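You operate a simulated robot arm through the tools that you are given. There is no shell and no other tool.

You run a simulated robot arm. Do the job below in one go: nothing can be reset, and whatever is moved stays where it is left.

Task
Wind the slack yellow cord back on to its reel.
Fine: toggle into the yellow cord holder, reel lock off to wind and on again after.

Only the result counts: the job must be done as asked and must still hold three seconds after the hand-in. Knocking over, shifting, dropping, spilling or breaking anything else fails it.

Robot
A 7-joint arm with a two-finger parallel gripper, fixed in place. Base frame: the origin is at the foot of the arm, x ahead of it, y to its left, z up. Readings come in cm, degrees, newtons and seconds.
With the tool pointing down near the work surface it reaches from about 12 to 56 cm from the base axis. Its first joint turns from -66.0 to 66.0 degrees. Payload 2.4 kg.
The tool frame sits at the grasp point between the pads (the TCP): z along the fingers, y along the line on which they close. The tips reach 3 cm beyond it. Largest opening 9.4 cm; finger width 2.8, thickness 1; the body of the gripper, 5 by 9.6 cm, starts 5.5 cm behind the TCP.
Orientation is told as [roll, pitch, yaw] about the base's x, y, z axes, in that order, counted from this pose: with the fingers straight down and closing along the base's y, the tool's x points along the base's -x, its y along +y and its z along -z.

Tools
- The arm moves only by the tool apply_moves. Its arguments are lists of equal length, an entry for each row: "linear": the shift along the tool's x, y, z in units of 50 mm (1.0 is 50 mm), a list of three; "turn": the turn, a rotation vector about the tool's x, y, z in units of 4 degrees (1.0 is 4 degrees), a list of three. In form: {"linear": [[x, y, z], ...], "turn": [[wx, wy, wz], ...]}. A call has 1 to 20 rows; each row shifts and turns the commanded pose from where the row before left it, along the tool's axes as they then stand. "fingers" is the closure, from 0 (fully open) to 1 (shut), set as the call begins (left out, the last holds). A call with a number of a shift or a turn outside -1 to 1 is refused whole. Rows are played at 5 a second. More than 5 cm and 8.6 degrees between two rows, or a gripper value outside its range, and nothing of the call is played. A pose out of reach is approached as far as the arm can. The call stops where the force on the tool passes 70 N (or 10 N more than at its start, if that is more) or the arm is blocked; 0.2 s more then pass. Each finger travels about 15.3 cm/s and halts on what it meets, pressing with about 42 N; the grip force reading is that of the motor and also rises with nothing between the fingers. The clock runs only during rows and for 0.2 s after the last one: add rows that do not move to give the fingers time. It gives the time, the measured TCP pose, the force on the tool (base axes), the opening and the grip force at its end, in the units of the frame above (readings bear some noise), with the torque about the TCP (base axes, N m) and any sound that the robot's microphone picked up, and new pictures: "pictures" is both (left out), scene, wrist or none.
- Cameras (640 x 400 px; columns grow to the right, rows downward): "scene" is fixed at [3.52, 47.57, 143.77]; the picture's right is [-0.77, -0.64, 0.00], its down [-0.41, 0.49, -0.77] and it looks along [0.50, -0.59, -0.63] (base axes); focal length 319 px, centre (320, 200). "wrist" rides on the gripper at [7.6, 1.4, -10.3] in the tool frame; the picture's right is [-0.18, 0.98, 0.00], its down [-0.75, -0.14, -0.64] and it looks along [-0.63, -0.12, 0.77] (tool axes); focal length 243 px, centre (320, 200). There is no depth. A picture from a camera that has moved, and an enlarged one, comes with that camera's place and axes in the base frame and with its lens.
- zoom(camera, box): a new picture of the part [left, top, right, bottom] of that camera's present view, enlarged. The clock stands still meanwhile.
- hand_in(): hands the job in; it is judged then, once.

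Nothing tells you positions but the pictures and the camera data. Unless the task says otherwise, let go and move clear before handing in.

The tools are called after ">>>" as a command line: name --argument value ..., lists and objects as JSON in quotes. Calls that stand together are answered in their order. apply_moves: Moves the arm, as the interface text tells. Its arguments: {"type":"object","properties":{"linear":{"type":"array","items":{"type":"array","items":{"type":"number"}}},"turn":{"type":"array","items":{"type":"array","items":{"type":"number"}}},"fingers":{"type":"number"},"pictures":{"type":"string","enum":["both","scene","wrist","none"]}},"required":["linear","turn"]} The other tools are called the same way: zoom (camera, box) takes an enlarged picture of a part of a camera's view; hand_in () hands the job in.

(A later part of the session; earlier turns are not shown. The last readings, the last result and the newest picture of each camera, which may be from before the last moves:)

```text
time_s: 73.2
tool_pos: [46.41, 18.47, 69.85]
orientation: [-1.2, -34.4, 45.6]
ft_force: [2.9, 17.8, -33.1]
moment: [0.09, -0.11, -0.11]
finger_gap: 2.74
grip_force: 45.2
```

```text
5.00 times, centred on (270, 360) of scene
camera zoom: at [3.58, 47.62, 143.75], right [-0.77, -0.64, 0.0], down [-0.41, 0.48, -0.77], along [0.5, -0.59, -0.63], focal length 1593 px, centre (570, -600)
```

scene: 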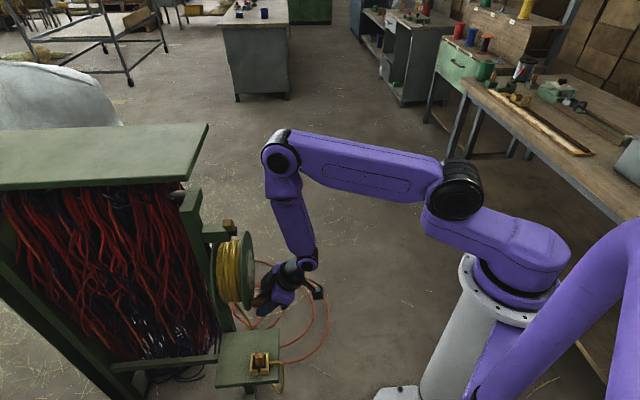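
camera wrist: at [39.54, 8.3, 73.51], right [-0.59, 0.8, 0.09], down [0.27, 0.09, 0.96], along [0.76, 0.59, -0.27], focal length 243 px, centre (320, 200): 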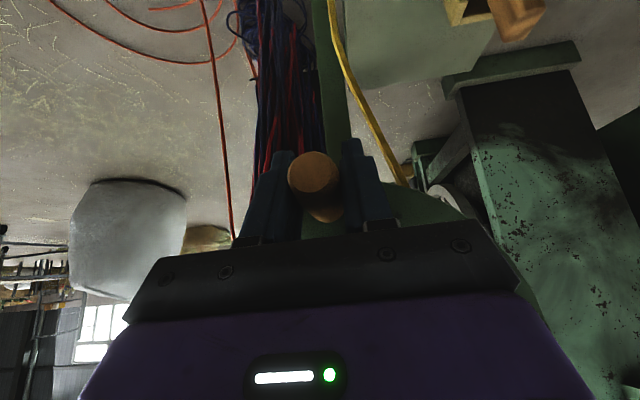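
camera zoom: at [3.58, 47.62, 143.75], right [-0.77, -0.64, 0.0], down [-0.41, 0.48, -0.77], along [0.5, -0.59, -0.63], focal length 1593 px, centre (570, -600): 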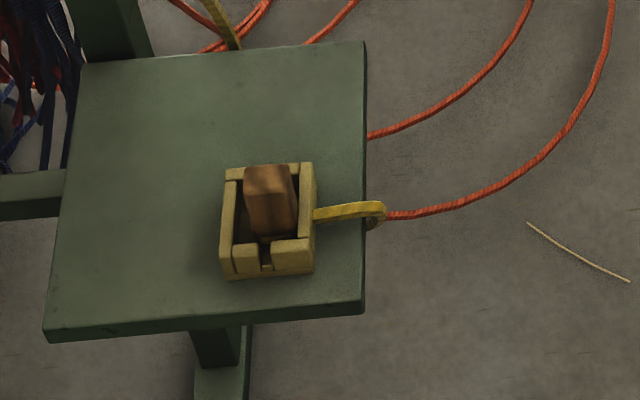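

>>> apply_moves --linear '[[0.05, -0.34, 0.073], [0.0, -0.36, 0.0], [0, 0, 0]]' --turn '[[0, 0, 0], [0, 0, 0], [0, 0, 0]]' --pictures "none"

>>> zoom --camera "scene" --box '[230, 320, 310, 400]'

>>> zoom --camera "wrist" --box '[300, 0, 560, 190]'

```text
time_s: 74.0
tool_pos: [49.08, 15.66, 69.52]
orientation: [-1.0, -34.5, 45.3]
ft_force: [1.8, -1.9, -8.2]
moment: [0.01, 0.04, -0.18]
finger_gap: 2.73
grip_force: 44.7
```

```text
5.00 times, centred on (270, 360) of scene
camera zoom: at [3.54, 47.57, 143.77], right [-0.77, -0.64, 0.0], down [-0.41, 0.49, -0.77], along [0.5, -0.59, -0.63], focal length 1593 px, centre (570, -600)
```

zoom: 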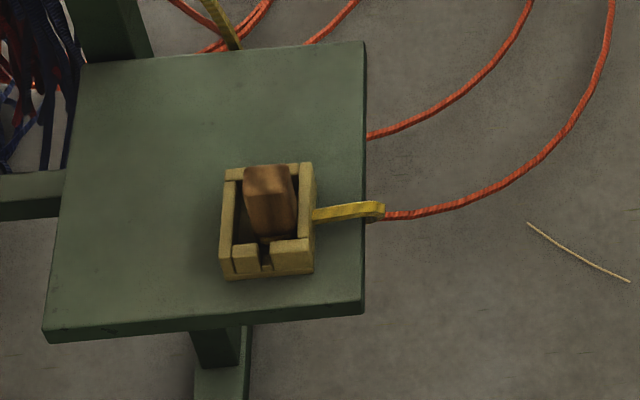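

```text
2.11 times, centred on (430, 95) of wrist
camera zoom: at [39.46, 8.23, 73.71], right [-0.58, 0.81, 0.09], down [0.27, 0.09, 0.96], along [0.76, 0.58, -0.27], focal length 511 px, centre (88, 421)
```

zoom: 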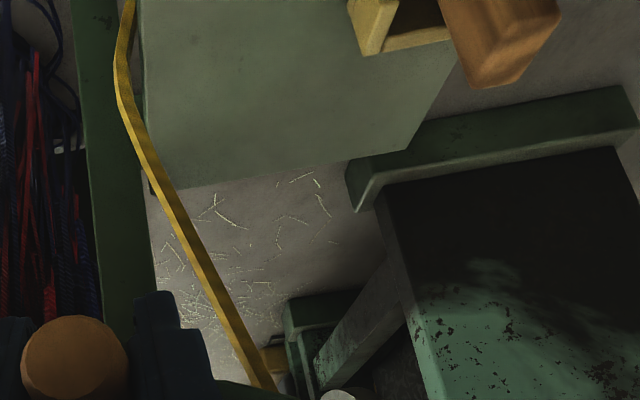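

The visible slack is almost gone; I keep going in small arcs, watching for tension along the travel direction.

>>> apply_moves --linear '[[-0.03, -0.32, -0.045], [-0.071, -0.33, -0.102], [0, 0, 0]]' --turn '[[0, 0, 0], [0, 0, 0], [0, 0, 0]]' --pictures "none"

>>> zoom --camera "scene" --box '[230, 320, 310, 400]'

>>> zoom --camera "wrist" --box '[300, 0, 560, 190]'

```text
time_s: 74.8
tool_pos: [51.08, 13.58, 70.43]
orientation: [-1.0, -34.4, 45.7]
ft_force: [-26.8, -3.2, 30.2]
moment: [-0.1, 0.16, -0.32]
finger_gap: 2.71
grip_force: 44.8
```

```text
5.00 times, centred on (270, 360) of scene
camera zoom: at [3.41, 47.55, 143.78], right [-0.77, -0.64, 0.0], down [-0.41, 0.49, -0.77], along [0.5, -0.59, -0.63], focal length 1593 px, centre (570, -600)
```

zoom: 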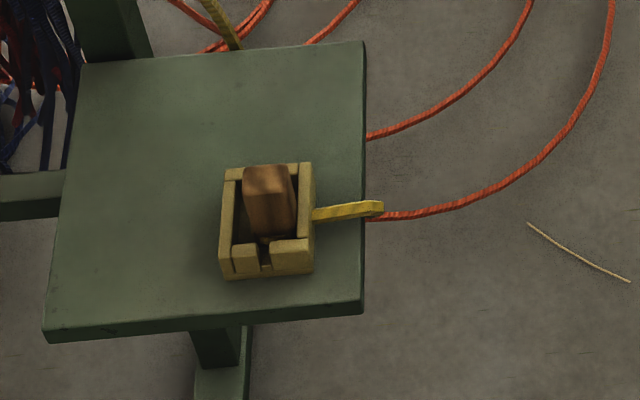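

```text
2.11 times, centred on (430, 95) of wrist
camera zoom: at [41.6, 6.08, 74.65], right [-0.59, 0.8, 0.09], down [0.27, 0.1, 0.96], along [0.76, 0.59, -0.27], focal length 511 px, centre (88, 421)
```

zoom: 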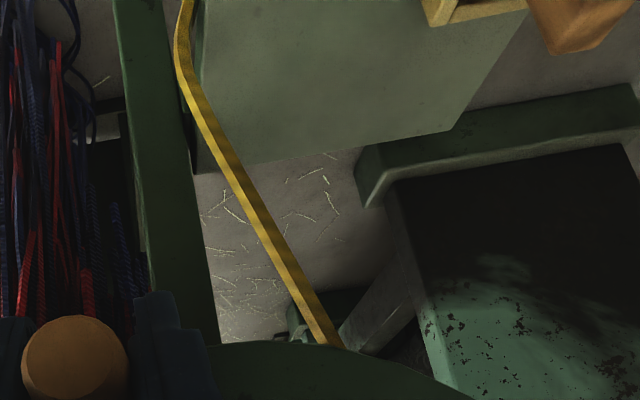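

>>> apply_moves --linear '[[-0.125, -0.285, -0.185], [-0.143, -0.245, -0.208], [0, 0, 0]]' --turn '[[0, 0, 0], [0, 0, 0], [0, 0, 0]]' --pictures "none"

>>> zoom --camera "scene" --box '[230, 320, 310, 400]'

>>> zoom --camera "wrist" --box '[300, 0, 560, 190]'

```text
time_s: 75.6
tool_pos: [52.92, 11.74, 72.82]
orientation: [-1.2, -34.4, 45.6]
ft_force: [-3.2, -2.3, -0.3]
moment: [-0.47, 0.49, 0.25]
finger_gap: 2.73
grip_force: 44.8
```

```text
5.00 times, centred on (270, 360) of scene
camera zoom: at [3.52, 47.57, 143.77], right [-0.77, -0.64, 0.0], down [-0.41, 0.49, -0.77], along [0.5, -0.59, -0.63], focal length 1593 px, centre (570, -600)
```

zoom: 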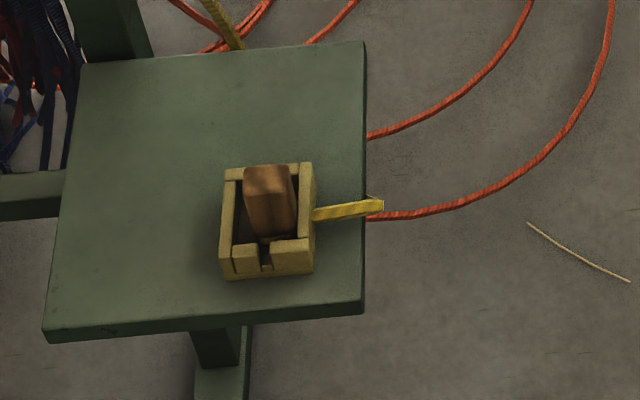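

```text
2.11 times, centred on (430, 95) of wrist
camera zoom: at [43.49, 4.21, 76.93], right [-0.59, 0.8, 0.09], down [0.27, 0.09, 0.96], along [0.76, 0.59, -0.27], focal length 511 px, centre (88, 421)
```

zoom: 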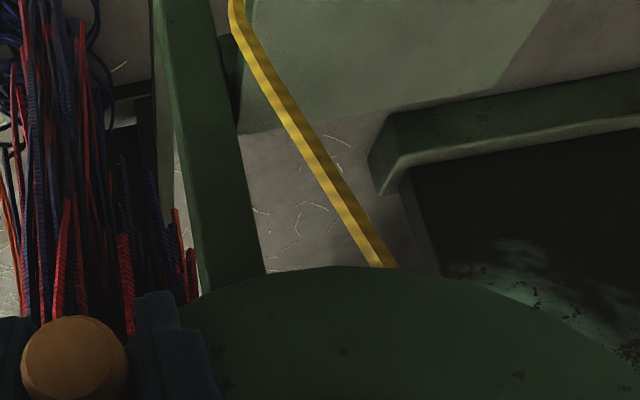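

>>> apply_moves --linear '[[-0.17, -0.19, -0.247], [-0.189, -0.12, -0.276], [0, 0, 0]]' --turn '[[0, 0, 0], [0, 0, 0], [0, 0, 0]]' --pictures "wrist"

>>> zoom --camera "scene" --box '[210, 280, 310, 400]'

```text
time_s: 76.4
tool_pos: [54.17, 10.6, 75.92]
orientation: [-1.2, -34.6, 45.7]
ft_force: [2.7, -6.9, -0.6]
moment: [-0.46, 0.48, 0.06]
finger_gap: 2.72
grip_force: 45.5
camera wrist: at [44.57, 3.11, 80.16], right [-0.59, 0.8, 0.09], down [0.27, 0.09, 0.96], along [0.76, 0.59, -0.27], focal length 243 px, centre (320, 200)
```

wrist: 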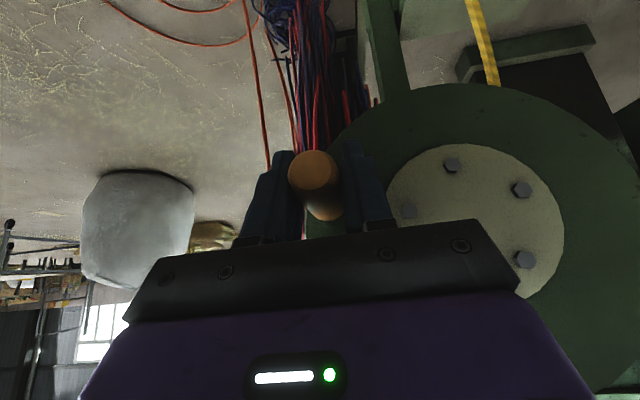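

```text
3.33 times, centred on (260, 340) of scene
camera zoom: at [3.53, 47.56, 143.78], right [-0.77, -0.64, 0.0], down [-0.41, 0.49, -0.77], along [0.5, -0.59, -0.63], focal length 1062 px, centre (520, -267)
```

zoom: 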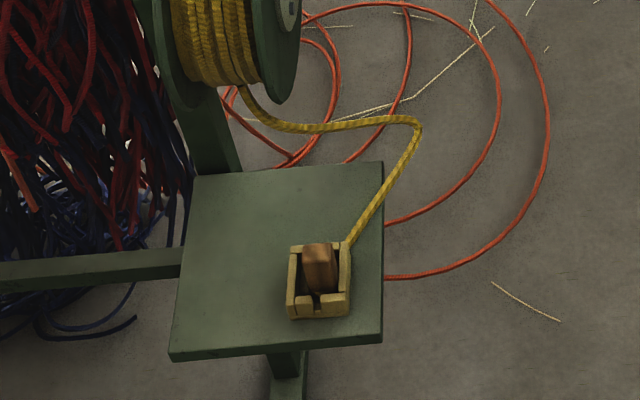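

The cord slipped free of the tray corner and now runs above the tray from reel to toggle with some slack left. I continue winding.

>>> apply_moves --linear '[[-0.2, -0.035, -0.292], [-0.2, 0.02, -0.292], [0, 0, 0]]' --turn '[[0, 0, 0], [0, 0, 0], [0, 0, 0]]' --pictures "none"

>>> zoom --camera "scene" --box '[210, 280, 310, 400]'

```text
time_s: 77.2
tool_pos: [54.22, 10.59, 79.67]
orientation: [-1.2, -34.7, 45.5]
ft_force: [13.7, -17.6, 4.7]
moment: [-0.54, 0.56, 0.39]
finger_gap: 2.73
grip_force: 45.3
```

```text
3.33 times, centred on (260, 340) of scene
camera zoom: at [3.54, 47.53, 143.78], right [-0.77, -0.64, 0.0], down [-0.41, 0.49, -0.77], along [0.5, -0.59, -0.63], focal length 1062 px, centre (520, -267)
```

zoom: 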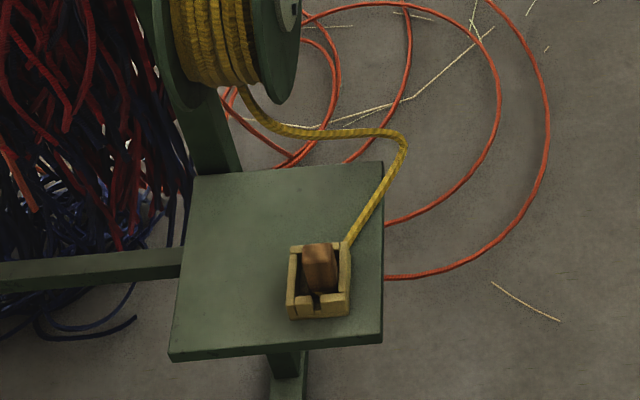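

>>> apply_moves --linear '[[-0.192, 0.08, -0.28], [-0.181, 0.165, -0.264], [0, 0, 0]]' --turn '[[0, 0, 0], [0, 0, 0], [0, 0, 0]]' --pictures "none"

>>> zoom --camera "scene" --box '[210, 280, 310, 400]'

```text
time_s: 78.0
tool_pos: [53.14, 11.61, 82.97]
orientation: [-1.2, -34.7, 45.7]
ft_force: [12.4, -13.3, 12.8]
moment: [0.1, -0.1, 0.0]
finger_gap: 2.73
grip_force: 44.8
```

```text
3.33 times, centred on (260, 340) of scene
camera zoom: at [3.52, 47.53, 143.79], right [-0.77, -0.64, 0.0], down [-0.41, 0.49, -0.77], along [0.5, -0.59, -0.63], focal length 1062 px, centre (520, -267)
```

zoom: 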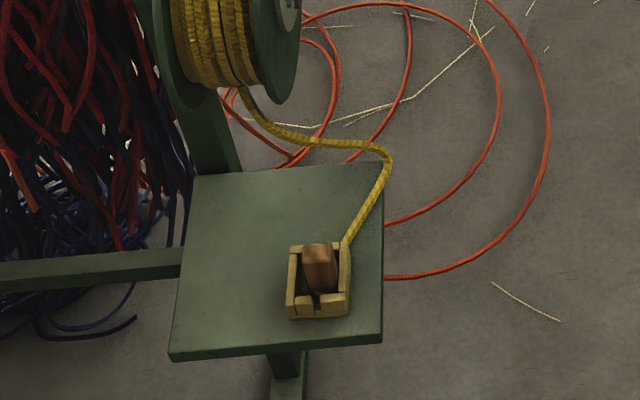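

>>> apply_moves --linear '[[-0.155, 0.2, -0.225], [-0.127, 0.28, -0.185], [0, 0, 0]]' --turn '[[0, 0, 0], [0, 0, 0], [0, 0, 0]]' --pictures "none"

>>> zoom --camera "scene" --box '[210, 280, 310, 400]'

```text
time_s: 78.8
tool_pos: [51.31, 13.27, 85.21]
orientation: [-1.2, -34.4, 45.7]
ft_force: [2.0, -12.9, 19.5]
moment: [0.33, -0.35, 0.19]
finger_gap: 2.75
grip_force: 45.3
```

```text
3.33 times, centred on (260, 340) of scene
camera zoom: at [3.49, 47.53, 143.79], right [-0.77, -0.64, 0.0], down [-0.41, 0.49, -0.77], along [0.5, -0.59, -0.63], focal length 1062 px, centre (520, -267)
```

zoom: 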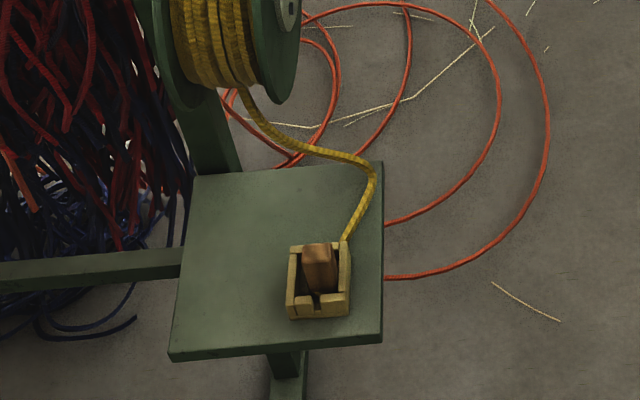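

>>> apply_moves --linear '[[-0.095, 0.31, -0.138], [-0.03, 0.344, -0.045], [0, 0, 0]]' --turn '[[0, 0, 0], [0, 0, 0], [0, 0, 0]]' --pictures "none"

>>> zoom --camera "scene" --box '[210, 280, 310, 400]'

```text
time_s: 79.6
tool_pos: [48.94, 15.58, 86.34]
orientation: [-1.3, -34.7, 45.8]
ft_force: [-3.9, -12.7, 42.3]
moment: [-0.13, 0.12, -0.05]
finger_gap: 2.74
grip_force: 45.4
```

```text
3.33 times, centred on (260, 340) of scene
camera zoom: at [3.43, 47.52, 143.79], right [-0.77, -0.64, 0.0], down [-0.41, 0.49, -0.77], along [0.5, -0.59, -0.63], focal length 1062 px, centre (520, -267)
```

zoom: 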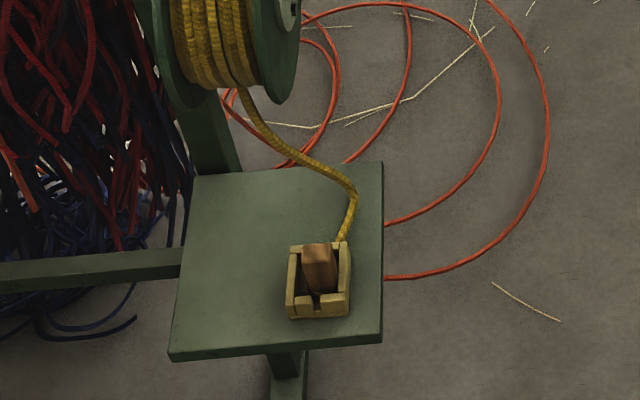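

>>> apply_moves --linear '[[-0.035, 0.35, -0.05], [0, 0, 0]]' --turn '[[0, 0, 0], [0, 0, 0]]' --pictures "none"

>>> zoom --camera "scene" --box '[210, 280, 310, 400]'

```text
time_s: 80.2
tool_pos: [47.5, 17.05, 86.37]
orientation: [-1.2, -34.4, 46.0]
ft_force: [3.1, 5.7, 1.7]
moment: [0.39, -0.37, -0.16]
finger_gap: 2.75
grip_force: 45.3
```

```text
3.33 times, centred on (260, 340) of scene
camera zoom: at [3.52, 47.58, 143.77], right [-0.77, -0.64, 0.0], down [-0.41, 0.49, -0.77], along [0.5, -0.59, -0.63], focal length 1062 px, centre (520, -267)
```

zoom: 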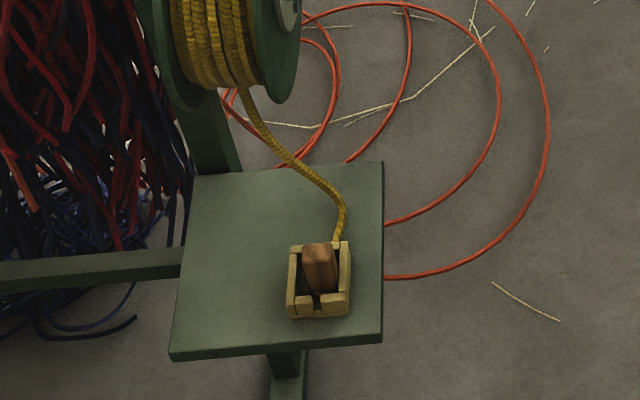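

>>> apply_moves --linear '[[0.027, 0.345, 0.04], [0, 0, 0]]' --turn '[[0, 0, 0], [0, 0, 0]]' --pictures "none"

>>> zoom --camera "scene" --box '[210, 280, 310, 400]'

```text
time_s: 80.8
tool_pos: [46.66, 17.99, 86.07]
orientation: [-1.0, -34.2, 45.6]
ft_force: [22.7, 7.3, -35.0]
moment: [0.33, -0.27, 0.28]
finger_gap: 2.76
grip_force: 45.2
```

```text
3.33 times, centred on (260, 340) of scene
camera zoom: at [3.62, 47.61, 143.76], right [-0.77, -0.64, 0.0], down [-0.41, 0.49, -0.77], along [0.5, -0.59, -0.63], focal length 1062 px, centre (520, -267)
```

zoom: 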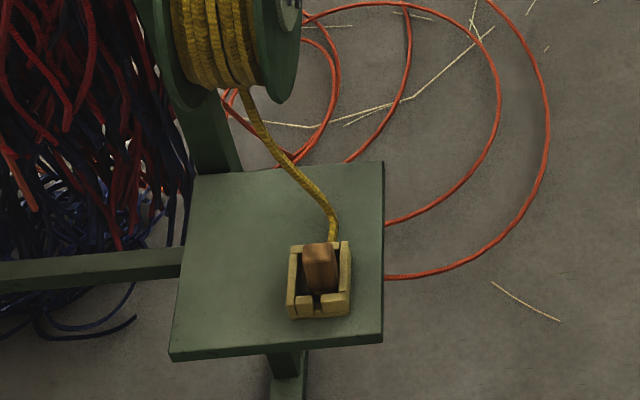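

>>> apply_moves --linear '[[0.085, 0.3, 0.124], [0, 0, 0]]' --turn '[[0, 0, 0], [0, 0, 0]]' --pictures "none"

>>> zoom --camera "scene" --box '[210, 280, 310, 400]'

```text
time_s: 81.4
tool_pos: [45.53, 19.18, 85.46]
orientation: [-1.2, -34.4, 45.7]
ft_force: [8.1, 3.0, -5.1]
moment: [-0.25, 0.29, -0.16]
finger_gap: 2.72
grip_force: 45.3
```

```text
3.33 times, centred on (260, 340) of scene
camera zoom: at [3.54, 47.58, 143.77], right [-0.77, -0.64, 0.0], down [-0.41, 0.49, -0.77], along [0.5, -0.59, -0.63], focal length 1062 px, centre (520, -267)
```

zoom: 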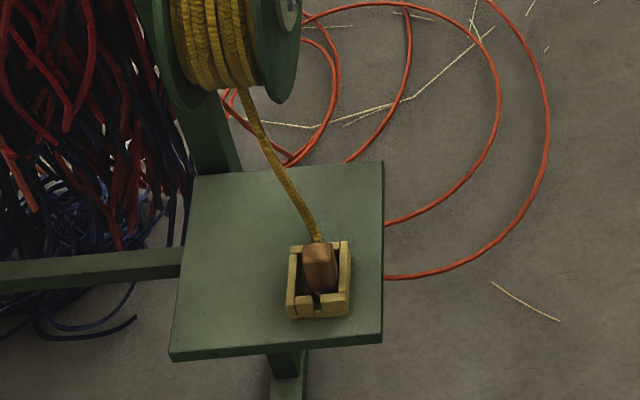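

The cord is almost straight from the reel to the toggle through the holder's notch. I look closer for remaining sag.

>>> zoom --camera "scene" --box '[235, 295, 295, 380]'

>>> zoom --camera "wrist" --box '[220, 0, 420, 150]'

```text
4.71 times, centred on (265, 338) of scene
camera zoom: at [3.54, 47.58, 143.77], right [-0.77, -0.64, 0.0], down [-0.41, 0.49, -0.77], along [0.5, -0.59, -0.63], focal length 1499 px, centre (579, -447)
```

zoom: 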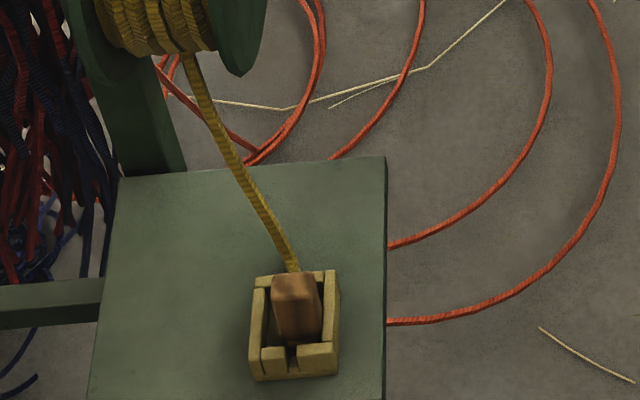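

```text
2.67 times, centred on (320, 75) of wrist
camera zoom: at [35.94, 11.71, 89.69], right [-0.59, 0.8, 0.09], down [0.27, 0.09, 0.96], along [0.76, 0.59, -0.27], focal length 647 px, centre (320, 533)
```

zoom: 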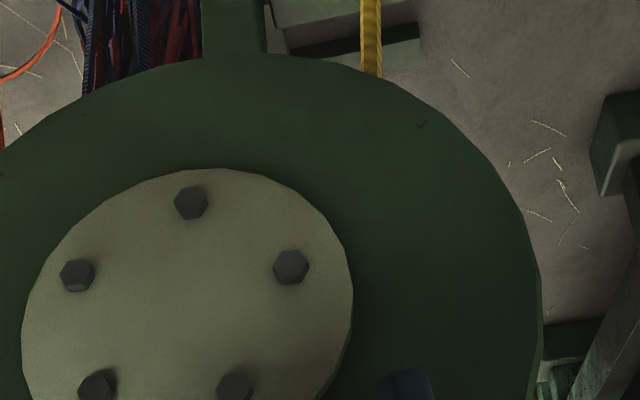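

>>> apply_moves --linear '[[0.026, 0.088, 0.038], [0, 0, 0], [0, 0, 0]]' --turn '[[0, 0, 0], [0, 0, 0], [0, 0, 0]]' --pictures "none"

>>> zoom --camera "scene" --box '[235, 295, 295, 380]'

```text
time_s: 82.2
tool_pos: [45.23, 19.48, 85.27]
orientation: [-1.1, -34.4, 45.6]
ft_force: [7.0, -0.3, -8.5]
moment: [0.42, -0.41, 0.12]
finger_gap: 2.76
grip_force: 44.5
```

```text
4.71 times, centred on (265, 338) of scene
camera zoom: at [3.54, 47.57, 143.77], right [-0.77, -0.64, 0.0], down [-0.41, 0.49, -0.77], along [0.5, -0.59, -0.63], focal length 1499 px, centre (579, -447)
```

zoom: 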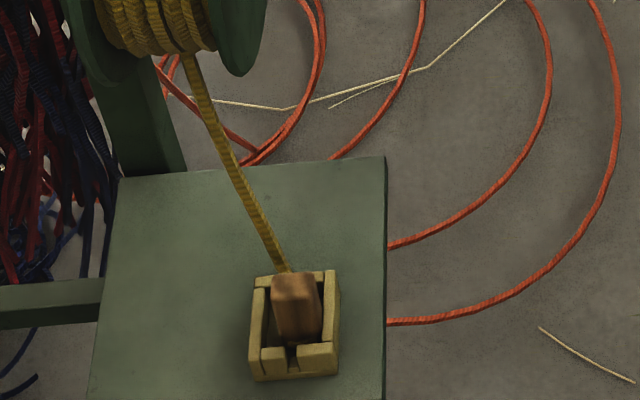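

>>> apply_moves --linear '[[0.035, 0.1, 0.05], [0, 0, 0], [0, 0, 0]]' --turn '[[0, 0, 0], [0, 0, 0], [0, 0, 0]]' --pictures "none"

>>> zoom --camera "scene" --box '[235, 295, 295, 380]'

```text
time_s: 83.0
tool_pos: [44.84, 19.87, 85.0]
orientation: [-1.1, -34.3, 45.7]
ft_force: [2.3, -0.7, -2.4]
moment: [0.02, -0.1, -0.1]
finger_gap: 2.74
grip_force: 45.4
```

```text
4.71 times, centred on (265, 338) of scene
camera zoom: at [3.53, 47.57, 143.77], right [-0.77, -0.64, 0.0], down [-0.41, 0.49, -0.77], along [0.5, -0.59, -0.63], focal length 1499 px, centre (579, -447)
```

zoom: 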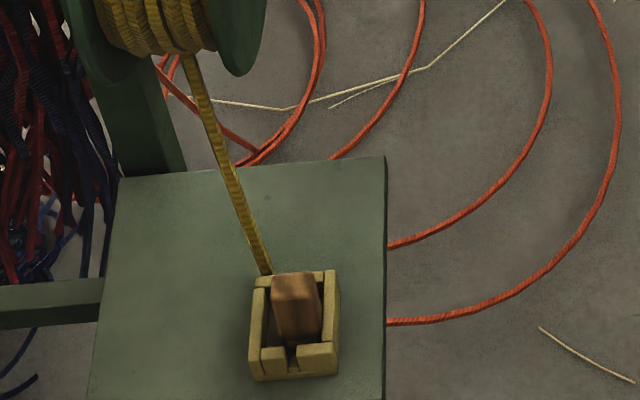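

>>> apply_moves --linear '[[0.04, 0.1, 0.058], [0, 0, 0], [0, 0, 0]]' --turn '[[0, 0, 0], [0, 0, 0], [0, 0, 0]]' --pictures "none"

>>> zoom --camera "scene" --box '[235, 295, 295, 380]'

```text
time_s: 83.8
tool_pos: [44.47, 20.17, 84.69]
orientation: [-1.2, -34.4, 45.7]
ft_force: [5.6, 4.0, -3.5]
moment: [-0.5, 0.49, 0.06]
finger_gap: 2.74
grip_force: 44.6
```

```text
4.71 times, centred on (265, 338) of scene
camera zoom: at [3.54, 47.58, 143.77], right [-0.77, -0.64, 0.0], down [-0.41, 0.49, -0.77], along [0.5, -0.59, -0.63], focal length 1499 px, centre (579, -447)
```

zoom: 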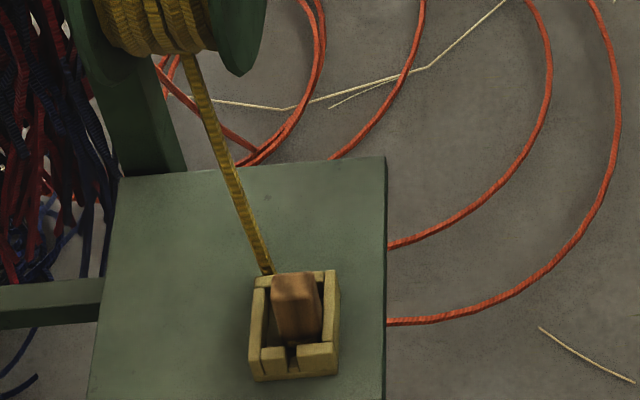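

The cord now runs straight from reel to the toggle with hardly any slack, and the toggle still stands in its holder. I loosen the grip slightly (still caging the knob) to see whether the reel stays put.

>>> apply_moves --linear '[[0, 0, 0], [0, 0, 0], [0, 0, 0], [0, 0, 0], [0, 0, 0]]' --turn '[[0, 0, 0], [0, 0, 0], [0, 0, 0], [0, 0, 0], [0, 0, 0]]' --fingers 0.62

>>> zoom --camera "wrist" --box '[200, 0, 420, 240]'

>>> zoom --camera "scene" --box '[235, 295, 295, 380]'

```text
time_s: 85.0
tool_pos: [44.58, 20.06, 84.63]
orientation: [-1.2, -34.4, 45.7]
ft_force: [0.7, -0.3, -0.1]
moment: [0.0, 0.01, 0.0]
finger_gap: 3.58
grip_force: 0.2
camera wrist: at [35.01, 12.59, 88.85], right [-0.59, 0.8, 0.09], down [0.27, 0.09, 0.96], along [0.76, 0.59, -0.27], focal length 243 px, centre (320, 200)
```

scene: 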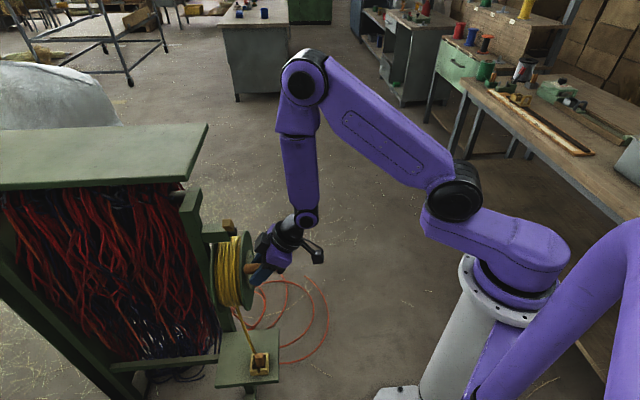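
wrist: 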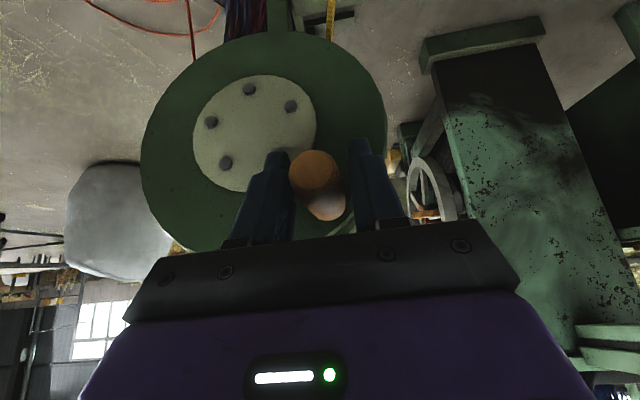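

```text
1.67 times, centred on (310, 120) of wrist
camera zoom: at [35.01, 12.59, 88.85], right [-0.59, 0.8, 0.09], down [0.27, 0.09, 0.96], along [0.76, 0.59, -0.27], focal length 404 px, centre (337, 333)
```

zoom: 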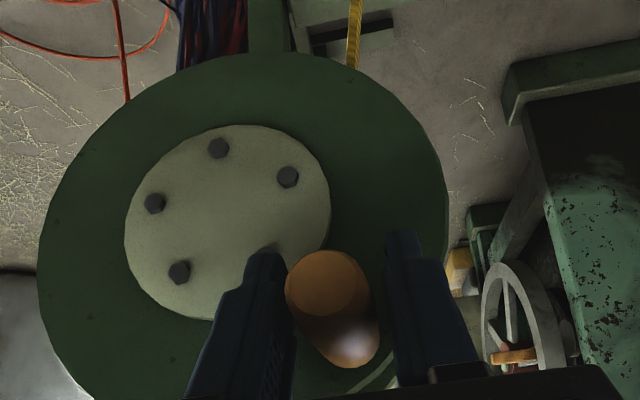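

```text
4.71 times, centred on (265, 338) of scene
camera zoom: at [3.52, 47.57, 143.77], right [-0.77, -0.64, 0.0], down [-0.41, 0.49, -0.77], along [0.5, -0.59, -0.63], focal length 1499 px, centre (579, -447)
```

zoom: 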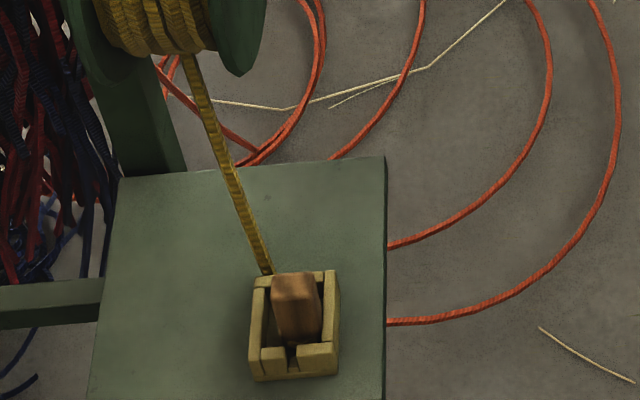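

The reel stays put. I open wider and retract straight back along the hand axis, then check again.

>>> apply_moves --linear '[[0, 0, 0], [0, 0, 0], [0, 0, -0.5], [0, 0, -0.7], [0, 0, -0.8], [0, 0, -0.8], [0, 0, 0]]' --turn '[[0, 0, 0], [0, 0, 0], [0, 0, 0], [0, 0, 0], [0, 0, 0], [0, 0, 0], [0, 0, 0]]' --fingers 0.3

>>> zoom --camera "scene" --box '[195, 205, 315, 385]'

>>> zoom --camera "wrist" --box '[150, 0, 450, 240]'

```text
time_s: 86.6
tool_pos: [38.82, 14.79, 96.35]
orientation: [-1.1, -34.4, 45.6]
ft_force: [-0.2, 0.4, -0.1]
moment: [0.01, 0.0, 0.01]
finger_gap: 6.57
grip_force: 0.0
camera wrist: at [29.33, 7.22, 100.48], right [-0.59, 0.8, 0.09], down [0.27, 0.09, 0.96], along [0.76, 0.59, -0.27], focal length 243 px, centre (320, 200)
```

scene: 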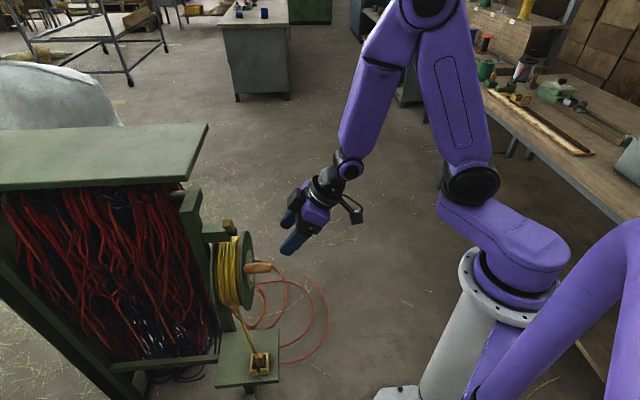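
wrist: 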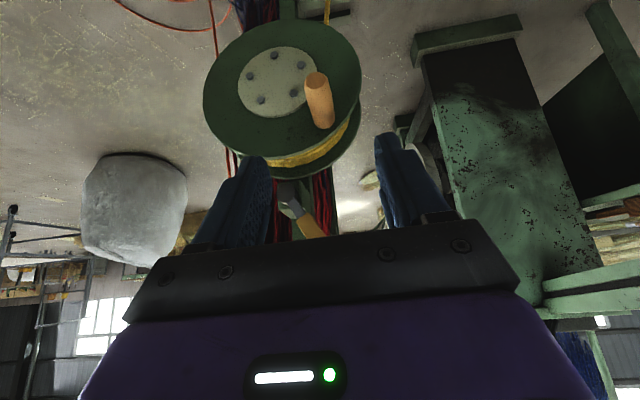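

```text
2.22 times, centred on (255, 295) of scene
camera zoom: at [3.52, 47.57, 143.77], right [-0.77, -0.64, 0.0], down [-0.41, 0.49, -0.77], along [0.5, -0.59, -0.63], focal length 708 px, centre (464, -11)
```

zoom: 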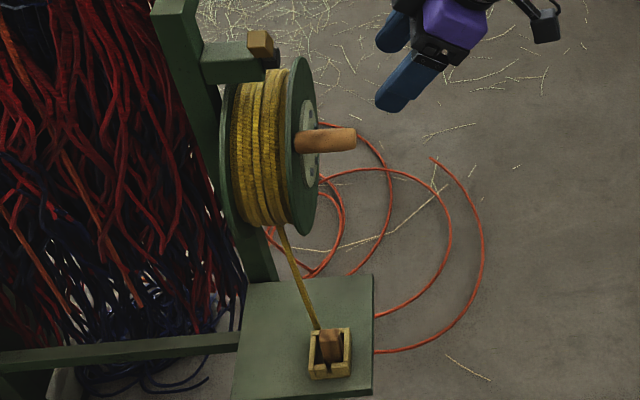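

```text
1.67 times, centred on (300, 120) of wrist
camera zoom: at [29.33, 7.22, 100.48], right [-0.59, 0.8, 0.09], down [0.27, 0.09, 0.96], along [0.76, 0.59, -0.27], focal length 404 px, centre (353, 333)
```

zoom: 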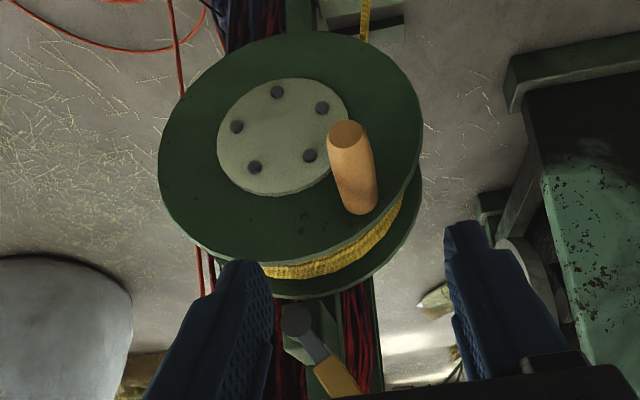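

The reel holds by itself and the cord is straight. Now I go back to the lever to set the lock on again: over it first.

>>> apply_moves --linear '[[-0.38, -0.2, -0.55], [-0.38, -0.2, -0.55], [-0.714, 0, 0.49], [-0.714, 0, 0.49], [-0.714, 0, 0.49], [0, 0, 0]]' --turn '[[0, 0, 0], [0, 0, 0], [0, 0, 0], [0, 0, 0], [0, 0, 0], [0, 0, 0]]'

>>> zoom --camera "wrist" --box '[220, 0, 420, 240]'

```text
time_s: 88.0
tool_pos: [49.55, 22.63, 103.11]
orientation: [-1.3, -34.4, 45.6]
ft_force: [-0.7, 0.8, -0.3]
moment: [-0.01, -0.01, -0.02]
finger_gap: 6.58
grip_force: 0.1
camera wrist: at [40.03, 15.06, 107.24], right [-0.59, 0.8, 0.09], down [0.27, 0.09, 0.96], along [0.76, 0.59, -0.27], focal length 243 px, centre (320, 200)
```

scene: 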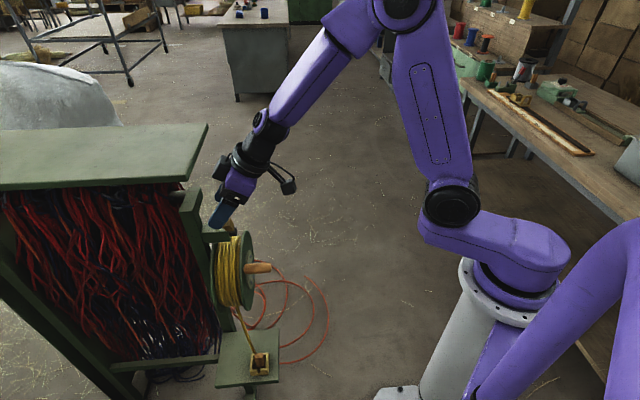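
wrist: 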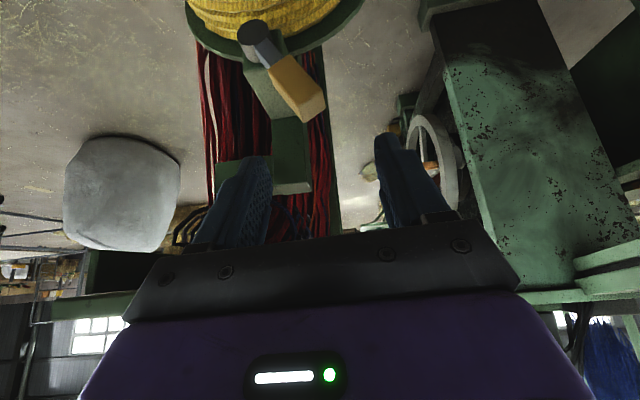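

```text
1.67 times, centred on (320, 120) of wrist
camera zoom: at [40.03, 15.06, 107.24], right [-0.59, 0.8, 0.09], down [0.27, 0.09, 0.96], along [0.76, 0.59, -0.27], focal length 404 px, centre (320, 333)
```

zoom: 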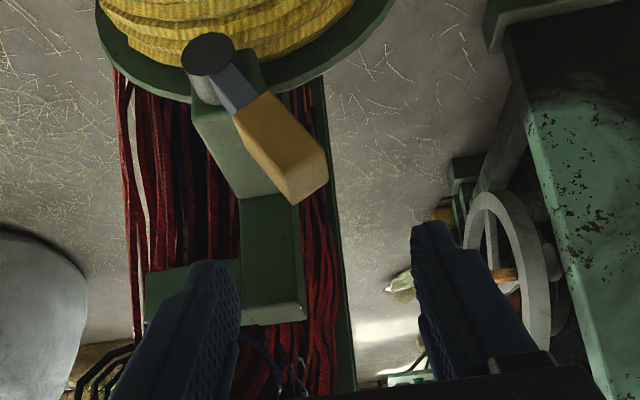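

>>> apply_moves --linear '[[0.266, 0, 0.388], [0.266, 0, 0.388], [0, 0, 0]]' --turn '[[0, 0, 0], [0, 0, 0], [0, 0, 0]]'

>>> zoom --camera "wrist" --box '[220, 0, 420, 240]'

```text
time_s: 88.8
tool_pos: [49.5, 22.71, 98.26]
orientation: [-1.2, -34.4, 45.8]
ft_force: [0.5, -0.3, 0.5]
moment: [-0.01, 0.01, -0.02]
finger_gap: 6.62
grip_force: 0.1
camera wrist: at [39.99, 15.1, 102.5], right [-0.59, 0.8, 0.09], down [0.27, 0.1, 0.96], along [0.76, 0.59, -0.27], focal length 243 px, centre (320, 200)
```

scene: 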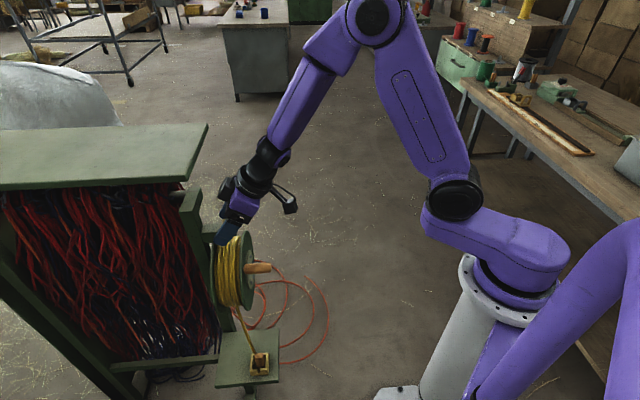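
wrist: 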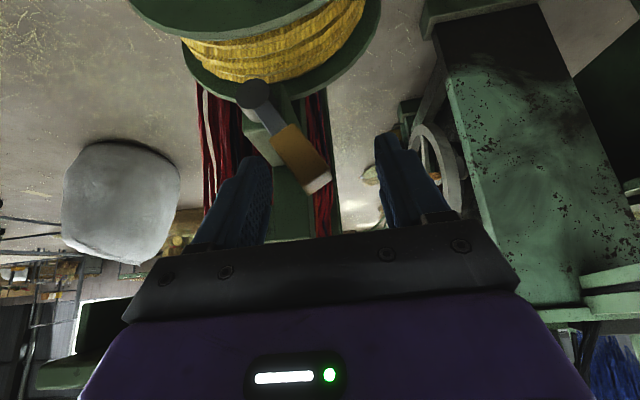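

```text
1.67 times, centred on (320, 120) of wrist
camera zoom: at [39.99, 15.1, 102.5], right [-0.59, 0.8, 0.09], down [0.27, 0.1, 0.96], along [0.76, 0.59, -0.27], focal length 404 px, centre (320, 333)
```

zoom: 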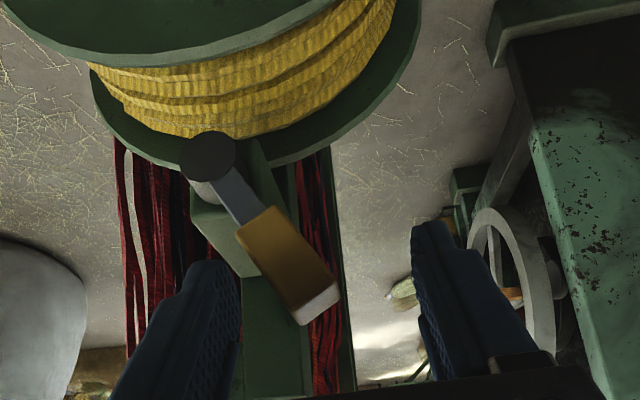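

The lever is between the fingers. I push it back toward -T.

>>> apply_moves --linear '[[0, -0.1, 0], [0, -0.1, 0], [0, -0.1, 0], [0, -0.1, 0], [0, -0.1, 0], [0, -0.1, 0], [0, -0.1, 0], [0, -0.1, 0], [0, -0.1, 0], [0, 0, 0]]' --turn '[[0, 0, 0], [0, 0, 0], [0, 0, 0], [0, 0, 0], [0, 0, 0], [0, 0, 0], [0, 0, 0], [0, 0, 0], [0, 0, 0], [0, 0, 0]]'

>>> zoom --camera "scene" --box '[195, 205, 315, 385]'

```text
time_s: 91.0
tool_pos: [52.64, 19.36, 98.3]
orientation: [-1.1, -34.7, 45.8]
ft_force: [-8.5, 2.2, 19.3]
moment: [0.63, 0.36, 0.37]
finger_gap: 7.02
grip_force: 3.4
camera wrist: at [43.18, 11.86, 102.47], right [-0.59, 0.8, 0.09], down [0.27, 0.09, 0.96], along [0.76, 0.59, -0.27], focal length 243 px, centre (320, 200)
```

scene: 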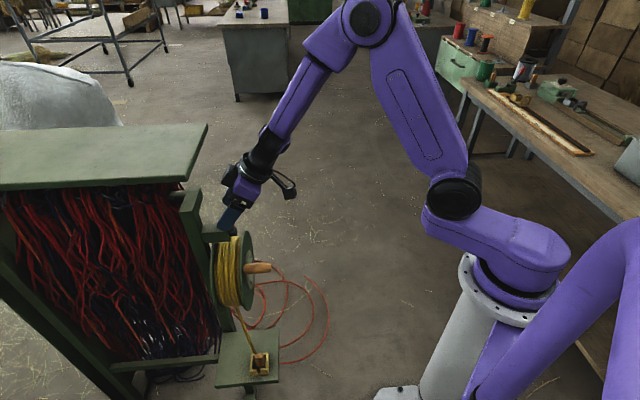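
wrist: 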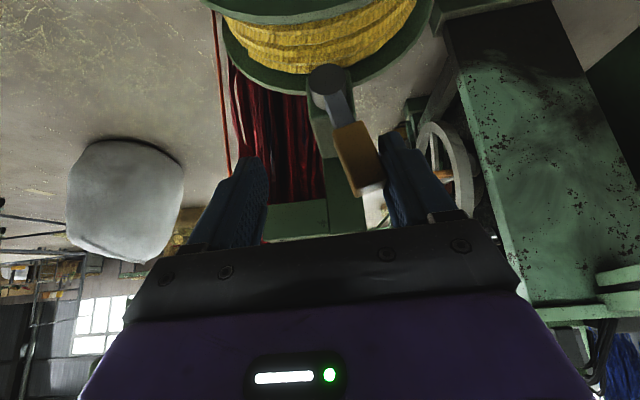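

```text
2.22 times, centred on (255, 295) of scene
camera zoom: at [3.46, 47.56, 143.78], right [-0.77, -0.64, 0.0], down [-0.41, 0.49, -0.77], along [0.5, -0.59, -0.63], focal length 708 px, centre (464, -11)
```

zoom: 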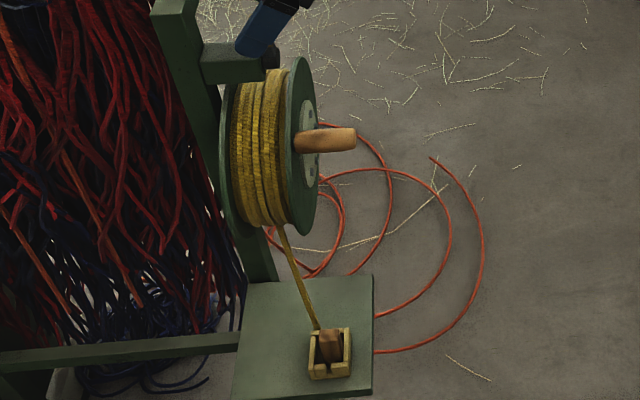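

>>> apply_moves --linear '[[0, -0.1, 0], [0, -0.1, 0], [0, -0.1, 0], [0, -0.1, 0], [0, 0, 0]]' --turn '[[0, 0, 0], [0, 0, 0], [0, 0, 0], [0, 0, 0], [0, 0, 0]]'

```text
time_s: 92.2
tool_pos: [53.97, 17.82, 98.17]
orientation: [-1.3, -34.3, 45.7]
ft_force: [0.6, -0.1, -0.8]
moment: [0.04, 0.03, 0.03]
finger_gap: 6.6
grip_force: 0.0
camera wrist: at [44.54, 10.4, 102.45], right [-0.59, 0.8, 0.09], down [0.27, 0.1, 0.96], along [0.76, 0.59, -0.27], focal length 243 px, centre (320, 200)
```

scene: 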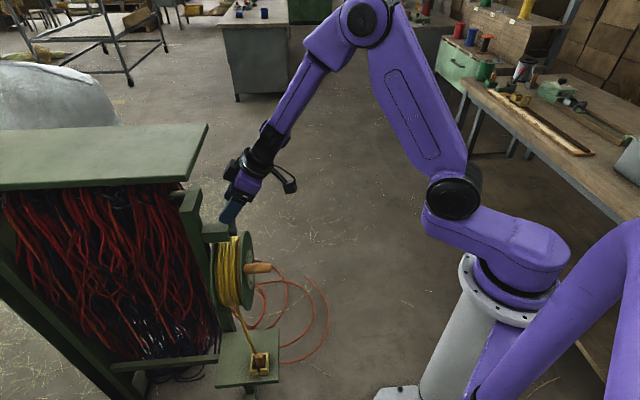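
wrist: 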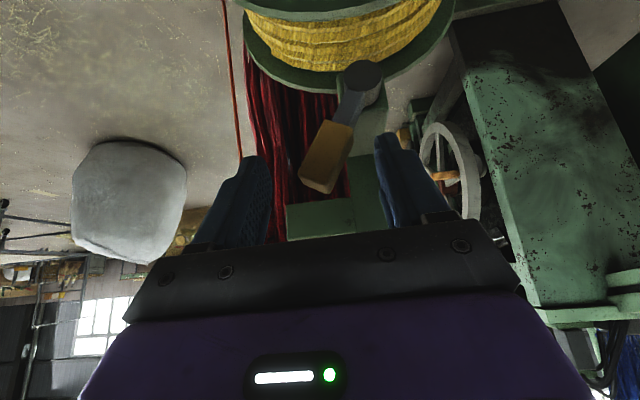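

The lever snapped back to its original side (lock on), free between the fingers. I raise clear and look over everything.

>>> apply_moves --linear '[[-0.453, 0, -0.66], [-0.453, 0, -0.66], [0.741, 0, -0.509], [0.741, 0, -0.509], [0, 0, 0], [0, 0, 0]]' --turn '[[0, 0, 0], [0, 0, 0], [0, 0, 0], [0, 0, 0], [0, 0, 0], [0, 0, 0]]'

>>> zoom --camera "scene" --box '[185, 200, 315, 390]'

>>> zoom --camera "scene" --box '[235, 295, 295, 380]'

>>> zoom --camera "wrist" --box '[220, 0, 480, 220]'

```text
time_s: 93.6
tool_pos: [47.55, 11.69, 106.62]
orientation: [-1.2, -34.4, 45.7]
ft_force: [-0.8, 1.1, -0.2]
moment: [0.02, -0.01, 0.0]
finger_gap: 6.57
grip_force: 0.0
camera wrist: at [37.9, 4.18, 110.76], right [-0.59, 0.8, 0.09], down [0.27, 0.09, 0.96], along [0.76, 0.59, -0.27], focal length 243 px, centre (320, 200)
```

scene: 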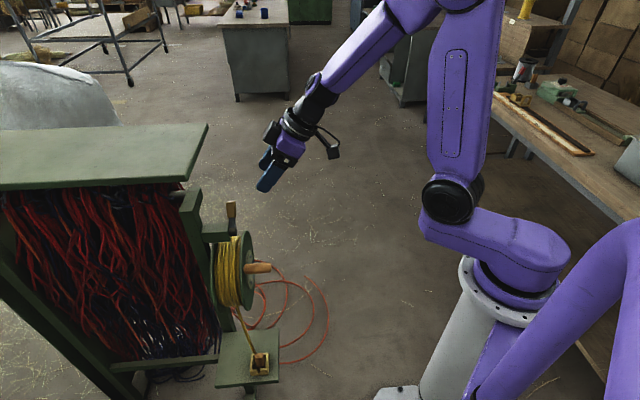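
wrist: 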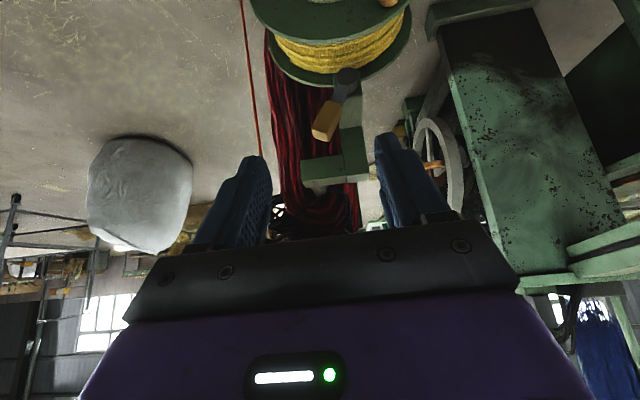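

```text
2.11 times, centred on (250, 295) of scene
camera zoom: at [3.52, 47.57, 143.77], right [-0.77, -0.64, 0.0], down [-0.41, 0.49, -0.77], along [0.5, -0.59, -0.63], focal length 671 px, centre (467, 0)
```

zoom: 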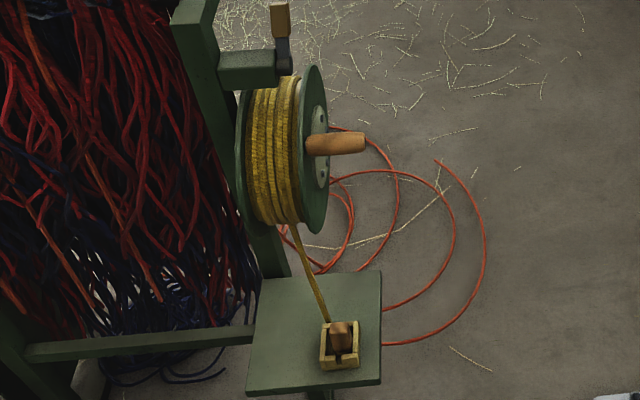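

```text
4.71 times, centred on (265, 338) of scene
camera zoom: at [3.52, 47.57, 143.77], right [-0.77, -0.64, 0.0], down [-0.41, 0.49, -0.77], along [0.5, -0.59, -0.63], focal length 1499 px, centre (579, -447)
```

zoom: 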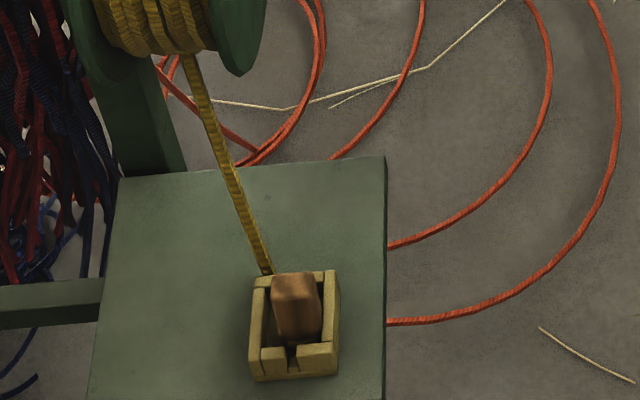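

```text
1.82 times, centred on (350, 110) of wrist
camera zoom: at [37.9, 4.18, 110.76], right [-0.59, 0.8, 0.09], down [0.27, 0.09, 0.96], along [0.76, 0.59, -0.27], focal length 441 px, centre (266, 364)
```

zoom: 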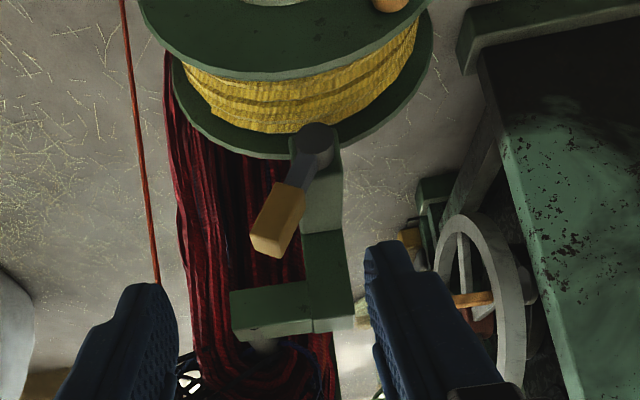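

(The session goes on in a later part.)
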